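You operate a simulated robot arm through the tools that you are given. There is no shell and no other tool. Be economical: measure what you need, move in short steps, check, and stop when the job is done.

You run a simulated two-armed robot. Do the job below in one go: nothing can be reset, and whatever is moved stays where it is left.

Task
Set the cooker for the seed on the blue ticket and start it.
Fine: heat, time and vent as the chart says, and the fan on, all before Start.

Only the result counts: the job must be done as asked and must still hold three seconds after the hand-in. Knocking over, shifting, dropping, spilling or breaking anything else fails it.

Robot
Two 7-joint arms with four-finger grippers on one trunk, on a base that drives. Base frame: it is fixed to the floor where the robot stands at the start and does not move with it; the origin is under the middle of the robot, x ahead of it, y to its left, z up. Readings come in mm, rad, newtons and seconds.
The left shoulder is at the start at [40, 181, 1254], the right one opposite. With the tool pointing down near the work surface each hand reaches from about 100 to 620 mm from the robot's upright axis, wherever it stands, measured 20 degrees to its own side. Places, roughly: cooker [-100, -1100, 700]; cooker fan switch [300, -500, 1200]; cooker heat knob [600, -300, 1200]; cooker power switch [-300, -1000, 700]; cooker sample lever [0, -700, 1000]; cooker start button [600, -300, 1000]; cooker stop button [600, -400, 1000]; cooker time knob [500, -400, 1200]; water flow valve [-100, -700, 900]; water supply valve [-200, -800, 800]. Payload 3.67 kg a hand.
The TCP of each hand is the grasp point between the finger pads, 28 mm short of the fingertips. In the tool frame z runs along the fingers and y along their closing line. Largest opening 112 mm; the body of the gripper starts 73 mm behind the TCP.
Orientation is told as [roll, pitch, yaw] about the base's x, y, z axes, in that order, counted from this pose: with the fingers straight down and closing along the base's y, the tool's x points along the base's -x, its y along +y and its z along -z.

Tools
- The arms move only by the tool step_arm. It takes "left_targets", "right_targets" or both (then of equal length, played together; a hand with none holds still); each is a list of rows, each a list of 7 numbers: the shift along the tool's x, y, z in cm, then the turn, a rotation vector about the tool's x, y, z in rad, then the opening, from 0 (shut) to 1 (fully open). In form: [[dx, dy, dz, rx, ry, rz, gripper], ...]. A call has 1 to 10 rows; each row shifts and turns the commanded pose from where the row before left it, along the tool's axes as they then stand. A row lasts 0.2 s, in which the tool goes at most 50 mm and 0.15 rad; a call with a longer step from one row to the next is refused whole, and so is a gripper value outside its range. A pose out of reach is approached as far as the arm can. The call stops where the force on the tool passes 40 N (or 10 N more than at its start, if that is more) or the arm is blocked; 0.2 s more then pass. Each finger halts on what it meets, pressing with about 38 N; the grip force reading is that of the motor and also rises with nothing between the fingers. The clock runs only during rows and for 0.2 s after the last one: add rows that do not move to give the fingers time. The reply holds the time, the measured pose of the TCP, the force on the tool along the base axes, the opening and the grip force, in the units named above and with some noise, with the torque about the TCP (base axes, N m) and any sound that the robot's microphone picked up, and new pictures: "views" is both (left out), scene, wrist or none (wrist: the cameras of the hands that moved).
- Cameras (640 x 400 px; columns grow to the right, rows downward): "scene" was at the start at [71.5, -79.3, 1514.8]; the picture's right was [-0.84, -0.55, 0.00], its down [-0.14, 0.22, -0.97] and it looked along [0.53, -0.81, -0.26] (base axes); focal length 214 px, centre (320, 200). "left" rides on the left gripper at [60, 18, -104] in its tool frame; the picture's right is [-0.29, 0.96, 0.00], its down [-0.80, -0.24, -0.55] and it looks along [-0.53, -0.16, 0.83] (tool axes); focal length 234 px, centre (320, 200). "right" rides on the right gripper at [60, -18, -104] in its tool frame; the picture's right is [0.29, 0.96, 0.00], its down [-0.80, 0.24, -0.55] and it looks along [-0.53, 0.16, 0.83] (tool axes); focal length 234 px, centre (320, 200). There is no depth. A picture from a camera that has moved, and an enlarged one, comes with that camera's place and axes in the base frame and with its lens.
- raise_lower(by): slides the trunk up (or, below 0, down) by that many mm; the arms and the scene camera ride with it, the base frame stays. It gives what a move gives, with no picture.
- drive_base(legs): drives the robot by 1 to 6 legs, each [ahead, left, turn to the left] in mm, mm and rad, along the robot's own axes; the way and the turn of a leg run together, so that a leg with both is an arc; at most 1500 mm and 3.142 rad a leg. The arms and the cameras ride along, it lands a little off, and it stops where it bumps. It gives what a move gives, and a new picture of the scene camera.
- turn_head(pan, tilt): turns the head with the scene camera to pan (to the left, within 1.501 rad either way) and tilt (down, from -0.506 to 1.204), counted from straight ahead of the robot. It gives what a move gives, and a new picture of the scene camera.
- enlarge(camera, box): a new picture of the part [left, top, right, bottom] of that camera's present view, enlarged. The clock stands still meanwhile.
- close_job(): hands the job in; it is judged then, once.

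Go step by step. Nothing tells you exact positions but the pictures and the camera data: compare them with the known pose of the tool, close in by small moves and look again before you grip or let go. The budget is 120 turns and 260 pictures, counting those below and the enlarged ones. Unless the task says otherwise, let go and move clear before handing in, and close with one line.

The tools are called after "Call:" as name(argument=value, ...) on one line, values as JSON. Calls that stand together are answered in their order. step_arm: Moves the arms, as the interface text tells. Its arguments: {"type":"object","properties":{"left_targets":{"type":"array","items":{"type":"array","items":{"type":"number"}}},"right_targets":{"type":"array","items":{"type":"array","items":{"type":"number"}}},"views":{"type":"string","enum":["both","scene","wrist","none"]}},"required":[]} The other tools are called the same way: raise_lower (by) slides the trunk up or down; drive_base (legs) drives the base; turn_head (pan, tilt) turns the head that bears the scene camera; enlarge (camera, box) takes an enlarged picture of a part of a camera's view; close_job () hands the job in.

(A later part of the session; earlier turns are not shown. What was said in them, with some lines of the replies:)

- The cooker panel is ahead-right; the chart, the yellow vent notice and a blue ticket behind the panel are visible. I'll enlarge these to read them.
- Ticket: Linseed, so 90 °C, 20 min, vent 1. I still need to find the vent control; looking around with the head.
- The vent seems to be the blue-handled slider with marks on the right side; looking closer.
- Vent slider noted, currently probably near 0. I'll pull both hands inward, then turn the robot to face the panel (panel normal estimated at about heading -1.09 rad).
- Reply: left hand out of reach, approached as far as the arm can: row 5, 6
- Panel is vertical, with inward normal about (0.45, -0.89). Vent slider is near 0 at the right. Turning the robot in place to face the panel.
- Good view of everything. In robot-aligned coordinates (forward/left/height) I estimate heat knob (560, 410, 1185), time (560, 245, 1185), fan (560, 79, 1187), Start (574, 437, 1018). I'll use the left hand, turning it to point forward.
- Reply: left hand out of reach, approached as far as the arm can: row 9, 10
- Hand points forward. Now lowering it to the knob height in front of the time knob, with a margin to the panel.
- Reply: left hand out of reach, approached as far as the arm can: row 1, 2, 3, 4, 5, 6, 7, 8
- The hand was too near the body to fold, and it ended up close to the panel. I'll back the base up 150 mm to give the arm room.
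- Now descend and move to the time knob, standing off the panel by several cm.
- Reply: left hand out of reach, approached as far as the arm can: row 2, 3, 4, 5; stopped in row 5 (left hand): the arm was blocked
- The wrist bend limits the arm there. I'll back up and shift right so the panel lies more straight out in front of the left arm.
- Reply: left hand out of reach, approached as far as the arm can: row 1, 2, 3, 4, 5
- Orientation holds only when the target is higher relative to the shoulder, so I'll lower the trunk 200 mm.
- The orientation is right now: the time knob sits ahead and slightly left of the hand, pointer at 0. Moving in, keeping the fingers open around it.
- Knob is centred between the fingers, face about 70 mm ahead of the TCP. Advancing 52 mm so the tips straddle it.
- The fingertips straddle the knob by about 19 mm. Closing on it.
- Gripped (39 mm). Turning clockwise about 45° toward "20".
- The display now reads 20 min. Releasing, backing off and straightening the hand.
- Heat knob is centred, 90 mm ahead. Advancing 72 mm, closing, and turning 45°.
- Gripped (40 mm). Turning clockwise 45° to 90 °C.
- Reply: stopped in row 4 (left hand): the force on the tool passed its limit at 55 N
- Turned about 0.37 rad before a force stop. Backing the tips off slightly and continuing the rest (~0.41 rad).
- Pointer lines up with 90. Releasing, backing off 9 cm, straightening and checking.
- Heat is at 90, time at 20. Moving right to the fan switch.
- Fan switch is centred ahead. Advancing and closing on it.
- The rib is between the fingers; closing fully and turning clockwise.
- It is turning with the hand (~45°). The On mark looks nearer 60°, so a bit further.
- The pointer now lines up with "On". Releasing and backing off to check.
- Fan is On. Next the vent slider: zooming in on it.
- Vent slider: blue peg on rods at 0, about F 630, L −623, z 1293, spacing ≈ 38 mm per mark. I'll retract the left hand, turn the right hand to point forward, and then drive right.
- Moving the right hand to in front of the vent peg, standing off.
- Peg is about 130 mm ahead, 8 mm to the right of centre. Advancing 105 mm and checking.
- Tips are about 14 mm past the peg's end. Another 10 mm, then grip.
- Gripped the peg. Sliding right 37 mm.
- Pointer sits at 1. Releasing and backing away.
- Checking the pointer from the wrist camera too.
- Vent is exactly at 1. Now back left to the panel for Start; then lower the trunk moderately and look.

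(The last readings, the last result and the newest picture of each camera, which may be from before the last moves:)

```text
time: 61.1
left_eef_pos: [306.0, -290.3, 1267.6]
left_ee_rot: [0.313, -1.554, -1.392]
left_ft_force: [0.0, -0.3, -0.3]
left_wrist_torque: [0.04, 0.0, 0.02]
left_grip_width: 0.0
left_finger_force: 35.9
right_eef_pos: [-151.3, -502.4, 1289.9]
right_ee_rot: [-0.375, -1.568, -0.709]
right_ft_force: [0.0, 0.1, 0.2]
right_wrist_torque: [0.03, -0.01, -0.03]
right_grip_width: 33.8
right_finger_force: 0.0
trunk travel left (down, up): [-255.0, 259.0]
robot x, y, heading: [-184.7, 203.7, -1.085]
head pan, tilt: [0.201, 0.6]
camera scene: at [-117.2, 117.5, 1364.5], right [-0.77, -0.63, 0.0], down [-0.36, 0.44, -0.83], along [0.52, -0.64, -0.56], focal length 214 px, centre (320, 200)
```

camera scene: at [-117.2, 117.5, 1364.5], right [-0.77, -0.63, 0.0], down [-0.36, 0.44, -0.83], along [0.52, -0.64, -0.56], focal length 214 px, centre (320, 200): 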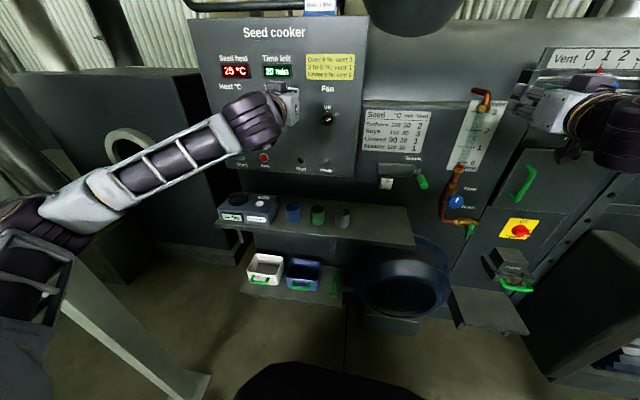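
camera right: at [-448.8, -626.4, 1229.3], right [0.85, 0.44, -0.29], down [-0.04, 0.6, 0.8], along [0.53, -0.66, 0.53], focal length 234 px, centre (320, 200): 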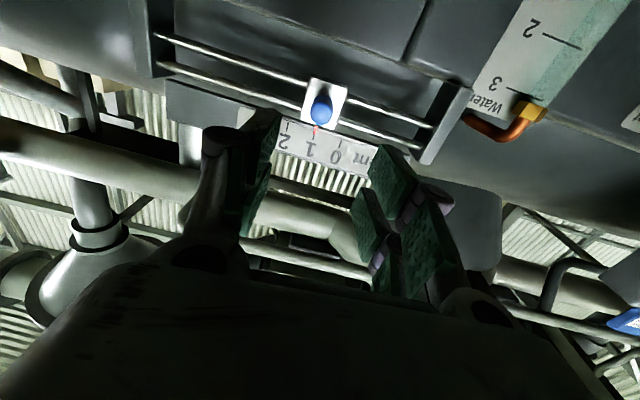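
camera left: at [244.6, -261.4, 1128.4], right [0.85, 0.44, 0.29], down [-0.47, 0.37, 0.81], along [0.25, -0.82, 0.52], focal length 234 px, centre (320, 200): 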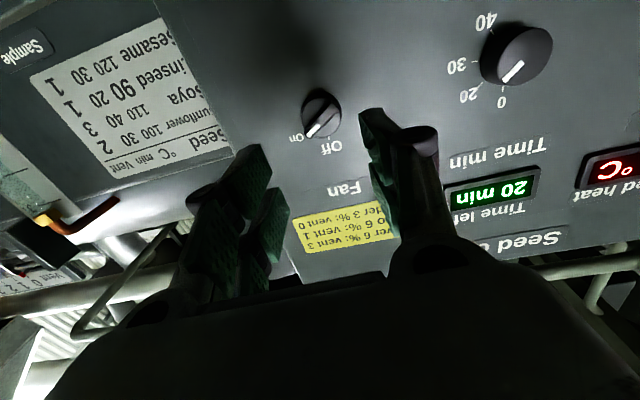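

Moving the closed left hand across to above Start, then lowering the trunk.

Call:
step_arm(left_targets=[[0, 4.3, 0, 0, 0, 0, 0], [0, 4.3, 0, 0, 0, 0, 0], [0, 4.3, 0, 0, 0, 0, 0], [0, 4.3, 0, 0, 0, 0, 0], [0, 4.3, 0, 0, 0, 0, 0], [0, 4.3, 0, 0, 0, 0, 0], [0, 4.2, 0, 0, 0, 0, 0]], views="none")

Call:
raise_lower(by=-190)

Call:
step_arm(left_targets=[[1.5, 0, 0, 0, 0, 0, 0], [1.5, 0, 0, 0, 0, 0, 0], [1.5, 0, 0, 0, 0, 0, 0]], views="both")

```text
time: 62.7
left_eef_pos: [570.1, -145.9, 1269.8]
left_ee_rot: [0.292, -1.556, -1.37]
left_ft_force: [-0.1, 0.8, 0.4]
left_wrist_torque: [0.02, 0.04, -0.03]
left_grip_width: 0.1
left_finger_force: 36.0
right_eef_pos: [-150.7, -502.3, 1289.7]
right_ee_rot: [-0.974, -1.571, -0.111]
right_ft_force: [-0.7, -0.2, 0.5]
right_wrist_torque: [-0.02, 0.0, 0.01]
right_grip_width: 33.8
right_finger_force: 0.1
trunk travel left (down, up): [-255.0, 259.0]
robot x, y, heading: [-180.6, 205.7, -1.087]
head pan, tilt: [0.201, 0.6]
```

```text
time: 64.8
left_eef_pos: [570.4, -146.6, 1080.4]
left_ee_rot: [0.328, -1.554, -1.405]
left_ft_force: [0.8, -0.7, 1.0]
left_wrist_torque: [0.03, 0.02, -0.01]
left_grip_width: 0.0
left_finger_force: 35.6
right_eef_pos: [-151.9, -503.2, 1098.3]
right_ee_rot: [-0.455, -1.57, -0.627]
right_ft_force: [0.4, -0.7, -0.1]
right_wrist_torque: [0.0, -0.04, -0.03]
right_grip_width: 33.5
right_finger_force: 0.0
trunk travel left (down, up): [-65.0, 449.0]
robot x, y, heading: [-185.6, 203.2, -1.085]
head pan, tilt: [0.201, 0.6]
```

```text
time: 65.6
left_eef_pos: [570.9, -145.7, 1034.0]
left_ee_rot: [0.35, -1.553, -1.426]
left_ft_force: [-0.4, 0.8, -0.9]
left_wrist_torque: [-0.01, -0.04, 0.01]
left_grip_width: 0.0
left_finger_force: 35.7
right_eef_pos: [-151.2, -503.2, 1098.3]
right_ee_rot: [-0.429, -1.57, -0.655]
right_ft_force: [0.0, -0.3, 0.0]
right_wrist_torque: [0.01, -0.01, 0.0]
right_grip_width: 33.7
right_finger_force: 0.1
trunk travel left (down, up): [-65.0, 449.0]
robot x, y, heading: [-184.3, 204.2, -1.084]
head pan, tilt: [0.201, 0.6]
camera scene: at [-117.1, 117.5, 1173.2], right [-0.77, -0.63, 0.0], down [-0.36, 0.44, -0.82], along [0.52, -0.64, -0.57], focal length 214 px, centre (320, 200)
camera left: at [537.3, -43.9, 976.8], right [0.84, 0.45, 0.29], down [-0.47, 0.36, 0.8], along [0.26, -0.82, 0.52], focal length 234 px, centre (320, 200)
```

scene: 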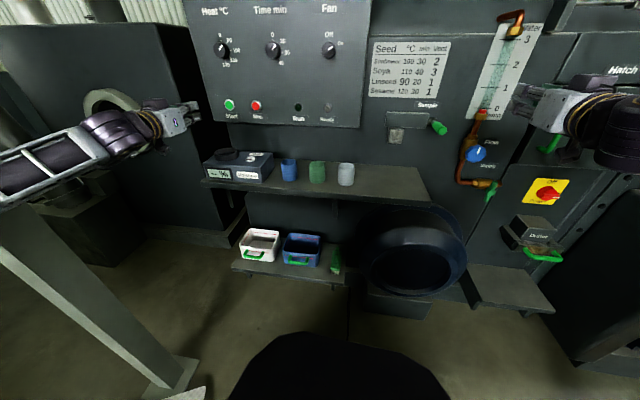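
left: 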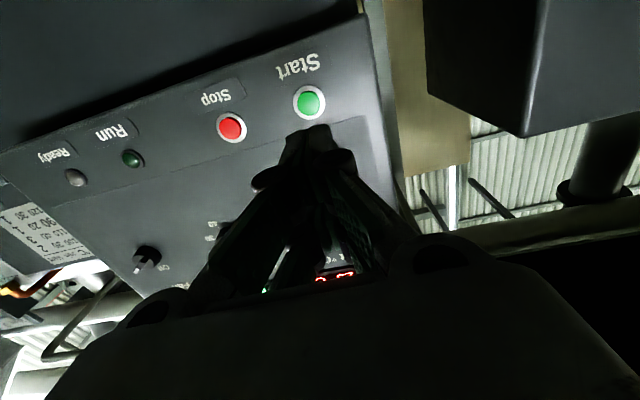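

Start is ~190 mm ahead, slightly right and lower than the fingertips. Aligning and approaching.

Call:
step_arm(left_targets=[[0.8, -1.4, 3, 0, 0, 0, 0], [0, 0, 4, 0, 0, 0, 0], [0, 0, 4, 0, 0, 0, 0], [0, 0, 1, 0, 0, 0, 0]], views="both")

Call:
enlarge(camera="scene", box=[190, 20, 350, 130])

```text
time: 66.6
left_eef_pos: [615.3, -260.1, 1023.8]
left_ee_rot: [0.306, -1.553, -1.382]
left_ft_force: [0.1, -0.7, -0.2]
left_wrist_torque: [0.0, 0.0, 0.0]
left_grip_width: 0.2
left_finger_force: 35.2
right_eef_pos: [-151.6, -503.5, 1098.7]
right_ee_rot: [-0.447, -1.568, -0.636]
right_ft_force: [-0.2, 0.1, 0.1]
right_wrist_torque: [0.0, 0.02, -0.01]
right_grip_width: 33.6
right_finger_force: 0.1
trunk travel left (down, up): [-65.0, 449.0]
robot x, y, heading: [-182.9, 204.6, -1.086]
head pan, tilt: [0.201, 0.6]
camera scene: at [-117.4, 117.9, 1173.3], right [-0.77, -0.63, 0.0], down [-0.36, 0.44, -0.83], along [0.52, -0.64, -0.56], focal length 214 px, centre (320, 200)
camera left: at [581.0, -157.8, 965.9], right [0.84, 0.45, 0.29], down [-0.47, 0.36, 0.8], along [0.26, -0.82, 0.52], focal length 234 px, centre (320, 200)
```

scene: 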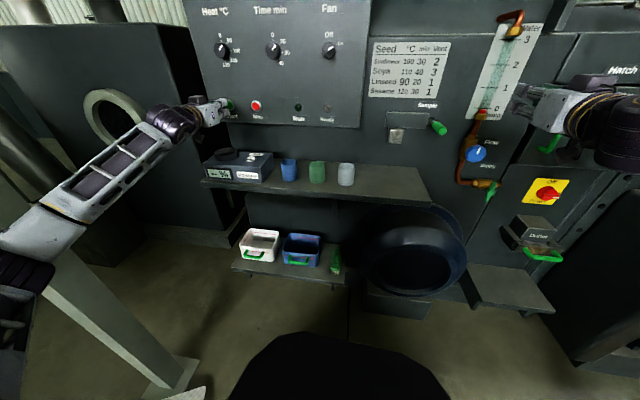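
left: 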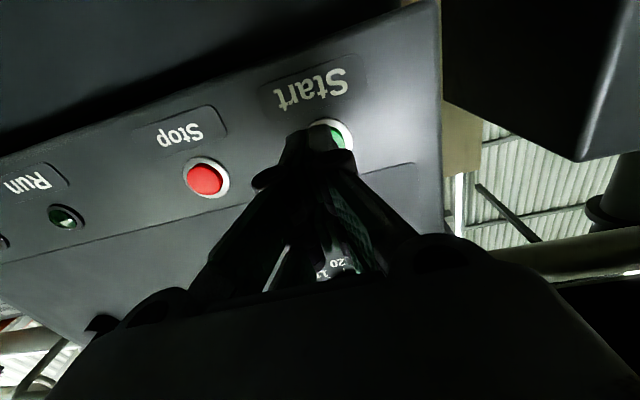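

```text
3.64 times, centred on (270, 75) of scene
camera zoom: at [-117.4, 117.9, 1173.3], right [-0.77, -0.63, 0.0], down [-0.36, 0.44, -0.83], along [0.52, -0.64, -0.56], focal length 780 px, centre (502, 654)
```

zoom: 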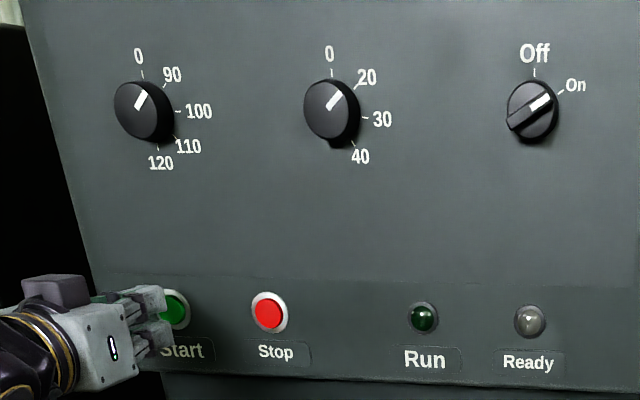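

The knobs show 90 / 20 / On. Start is about 9 mm left and 7 mm lower than the fingertips; correcting and pressing gently.

Call:
step_arm(left_targets=[[0.7, 0.9, 0, 0, 0, 0, 0], [0, 0, 1.5, 0, 0, 0, 0], [0, 0, 0.5, 0, 0, 0, 0]], views="both")

Call:
enlarge(camera="scene", box=[190, 70, 290, 140])

```text
time: 67.4
left_eef_pos: [631.8, -270.9, 1017.0]
left_ee_rot: [0.325, -1.555, -1.402]
left_ft_force: [0.7, -0.7, 0.4]
left_wrist_torque: [0.01, 0.01, -0.01]
left_grip_width: 0.0
left_finger_force: 35.4
right_eef_pos: [-151.1, -502.3, 1098.4]
right_ee_rot: [-0.594, -1.568, -0.489]
right_ft_force: [-0.9, 0.5, 0.3]
right_wrist_torque: [-0.03, 0.04, 0.01]
right_grip_width: 33.4
right_finger_force: 0.0
trunk travel left (down, up): [-65.0, 449.0]
robot x, y, heading: [-179.7, 203.4, -1.084]
head pan, tilt: [0.201, 0.6]
camera scene: at [-117.2, 117.9, 1173.3], right [-0.77, -0.63, 0.0], down [-0.36, 0.44, -0.83], along [0.52, -0.64, -0.56], focal length 214 px, centre (320, 200)
camera left: at [597.7, -168.6, 958.8], right [0.84, 0.45, 0.29], down [-0.47, 0.36, 0.8], along [0.26, -0.82, 0.52], focal length 234 px, centre (320, 200)
```

scene: 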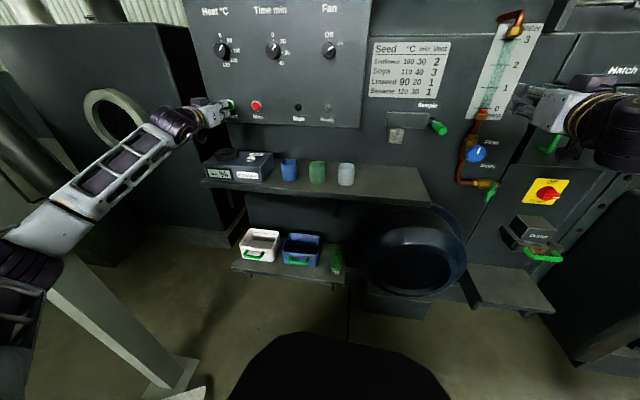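
left: 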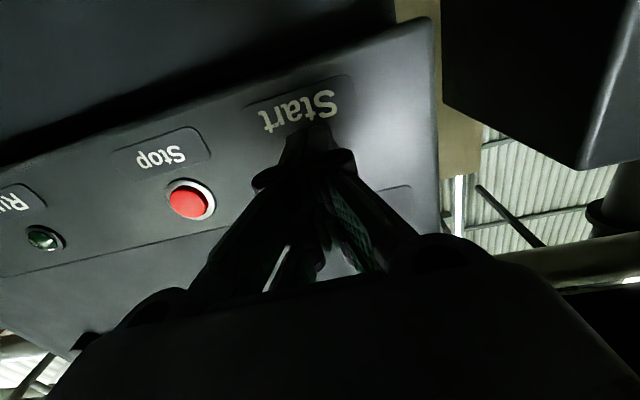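

```text
5.71 times, centred on (240, 105) of scene
camera zoom: at [-117.2, 117.9, 1173.3], right [-0.77, -0.63, 0.0], down [-0.36, 0.44, -0.83], along [0.52, -0.64, -0.56], focal length 1226 px, centre (777, 743)
```

zoom: 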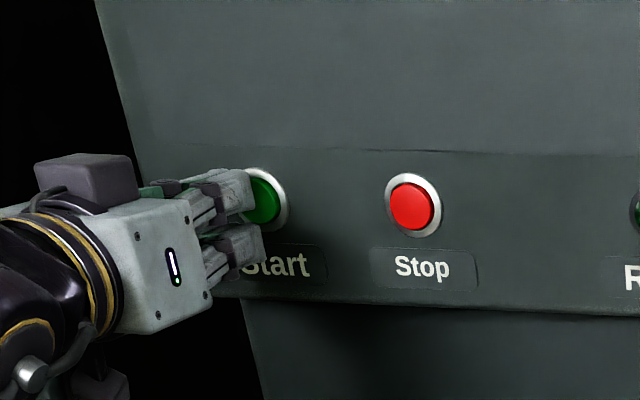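

The fingertips are lined up with Start. Pressing in small steps.

Call:
step_arm(left_targets=[[0, 0.3, 0.5, 0, 0, 0, 0], [0, 0, 0.5, 0, 0, 0, 0], [0, 0, 0.4, 0, 0, 0, 0], [0, 0, 0.4, 0, 0, 0, 0], [0, 0, 0.3, 0, 0, 0, 0]], views="wrist")

Call:
enlarge(camera="scene", box=[190, 70, 350, 140])

```text
time: 68.7
left_eef_pos: [642.1, -282.6, 1018.4]
left_ee_rot: [0.344, -1.555, -1.42]
left_ft_force: [-13.1, 16.3, -1.2]
left_wrist_torque: [-0.23, -0.09, -0.03]
left_grip_width: 6.0
left_finger_force: 35.6
right_eef_pos: [-151.1, -501.2, 1100.1]
right_ee_rot: [-2.616, -1.569, 1.536]
right_ft_force: [0.0, 0.5, -1.4]
right_wrist_torque: [-0.01, -0.03, 0.02]
right_grip_width: 33.6
right_finger_force: 0.0
trunk travel left (down, up): [-65.0, 449.0]
robot x, y, heading: [-183.4, 204.4, -1.083]
head pan, tilt: [0.201, 0.6]
heard: click
stopped in row 5 (left hand): the force on the tool passed its limit at 42 N (the readings are from after the stop); the commanded pose is now the measured one
camera left: at [607.5, -180.8, 959.6], right [0.84, 0.45, 0.29], down [-0.47, 0.36, 0.81], along [0.26, -0.82, 0.52], focal length 234 px, centre (320, 200)
```

left: 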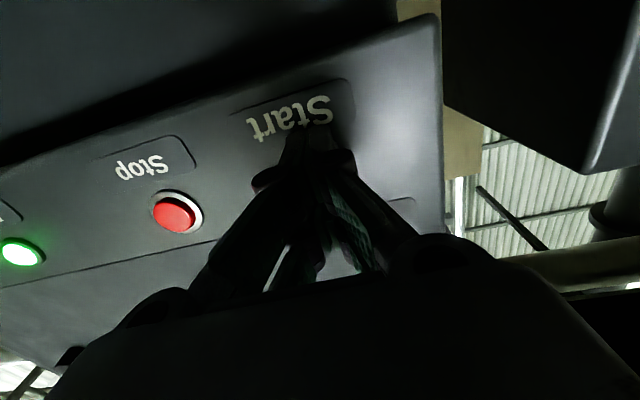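

```text
4.00 times, centred on (270, 105) of scene
camera zoom: at [-119.2, 120.4, 1173.5], right [-0.77, -0.64, 0.0], down [-0.36, 0.43, -0.83], along [0.53, -0.64, -0.56], focal length 858 px, centre (520, 580)
```

zoom: 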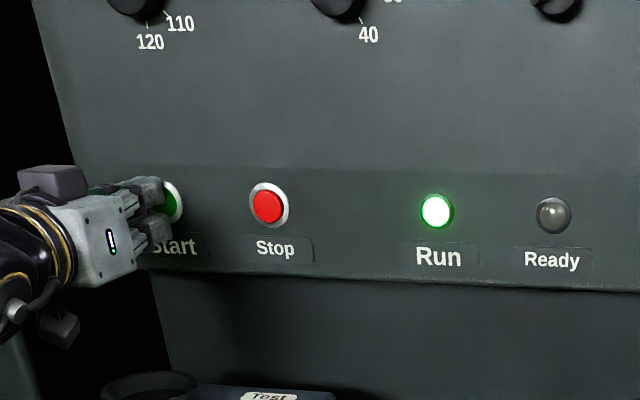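

A click was heard and the Run lamp is lit. Backing the hand clear and doing a final check.

Call:
step_arm(left_targets=[[0, 0, -2, 0, 0, 0, 0], [0, 0, -4, 0, 0, 0, 0], [0, 0, -4, 0, 0, 0, 0], [0, 0, -4, 0, 0, 0, 0]], views="none")

Call:
turn_head(pan=0, tilt=0.05)

Call:
enlarge(camera="scene", box=[100, 100, 420, 300])

```text
time: 69.7
left_eef_pos: [572.1, -162.5, 1018.2]
left_ee_rot: [0.254, -1.551, -1.333]
left_ft_force: [0.3, 0.7, -0.5]
left_wrist_torque: [0.01, 0.01, 0.04]
left_grip_width: 0.0
left_finger_force: 35.3
right_eef_pos: [-153.8, -501.2, 1099.9]
right_ee_rot: [-2.269, -1.572, 1.186]
right_ft_force: [-1.3, 0.8, 0.1]
right_wrist_torque: [0.0, 0.01, 0.0]
right_grip_width: 33.6
right_finger_force: 0.0
trunk travel left (down, up): [-65.0, 449.0]
robot x, y, heading: [-183.2, 206.6, -1.084]
head pan, tilt: [0.201, 0.6]
```

```text
time: 70.6
left_eef_pos: [573.5, -161.7, 1017.2]
left_ee_rot: [0.267, -1.55, -1.343]
left_ft_force: [-0.4, -0.6, 0.4]
left_wrist_torque: [0.0, 0.01, -0.03]
left_grip_width: 0.0
left_finger_force: 35.5
right_eef_pos: [-151.3, -502.8, 1099.0]
right_ee_rot: [-0.413, -1.569, -0.668]
right_ft_force: [0.3, -1.1, 0.1]
right_wrist_torque: [-0.01, 0.0, 0.03]
right_grip_width: 33.5
right_finger_force: 0.0
trunk travel left (down, up): [-65.0, 449.0]
robot x, y, heading: [-184.6, 201.2, -1.078]
head pan, tilt: [0.0, 0.051]
camera scene: at [-131.0, 106.0, 1223.8], right [-0.88, -0.47, 0.0], down [-0.02, 0.05, -1.0], along [0.47, -0.88, -0.05], focal length 214 px, centre (320, 200)
```

scene: 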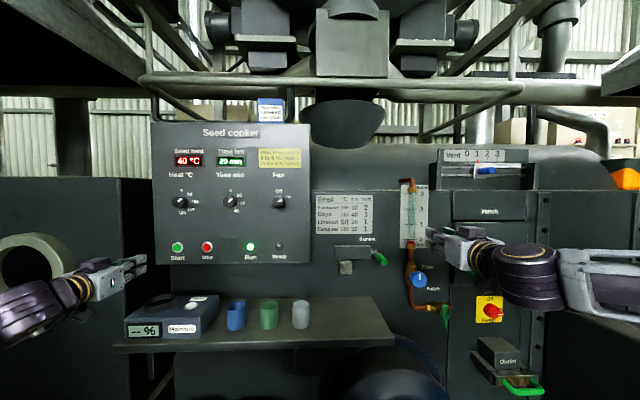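

```text
2.00 times, centred on (260, 200) of scene
camera zoom: at [-131.0, 106.0, 1223.8], right [-0.88, -0.47, 0.0], down [-0.02, 0.05, -1.0], along [0.47, -0.88, -0.05], focal length 429 px, centre (440, 200)
```

zoom: 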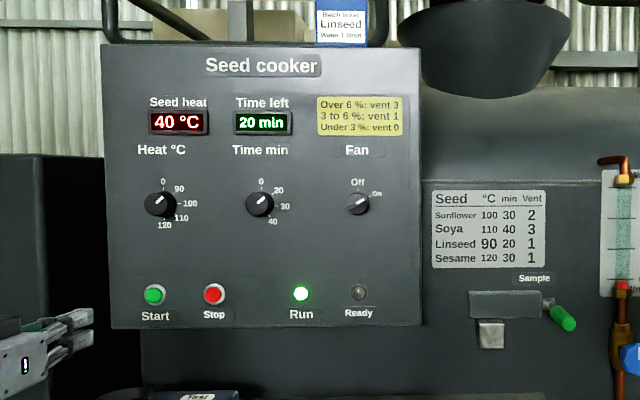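

The cooker is running and heating, with 90 °C, 20 min, vent 1 and the fan on, and both hands are clear. Handing in.

Call:
close_job()

```text
The job is handed in.
```

The cooker is set for linseed, the seed on the blue ticket: heat 90 °C, time 20 min, vent 1 and fan on, all set before I pressed Start. The Run lamp is lit and the seed heat had risen from 25 to 40 °C at the last check, with both hands clear.
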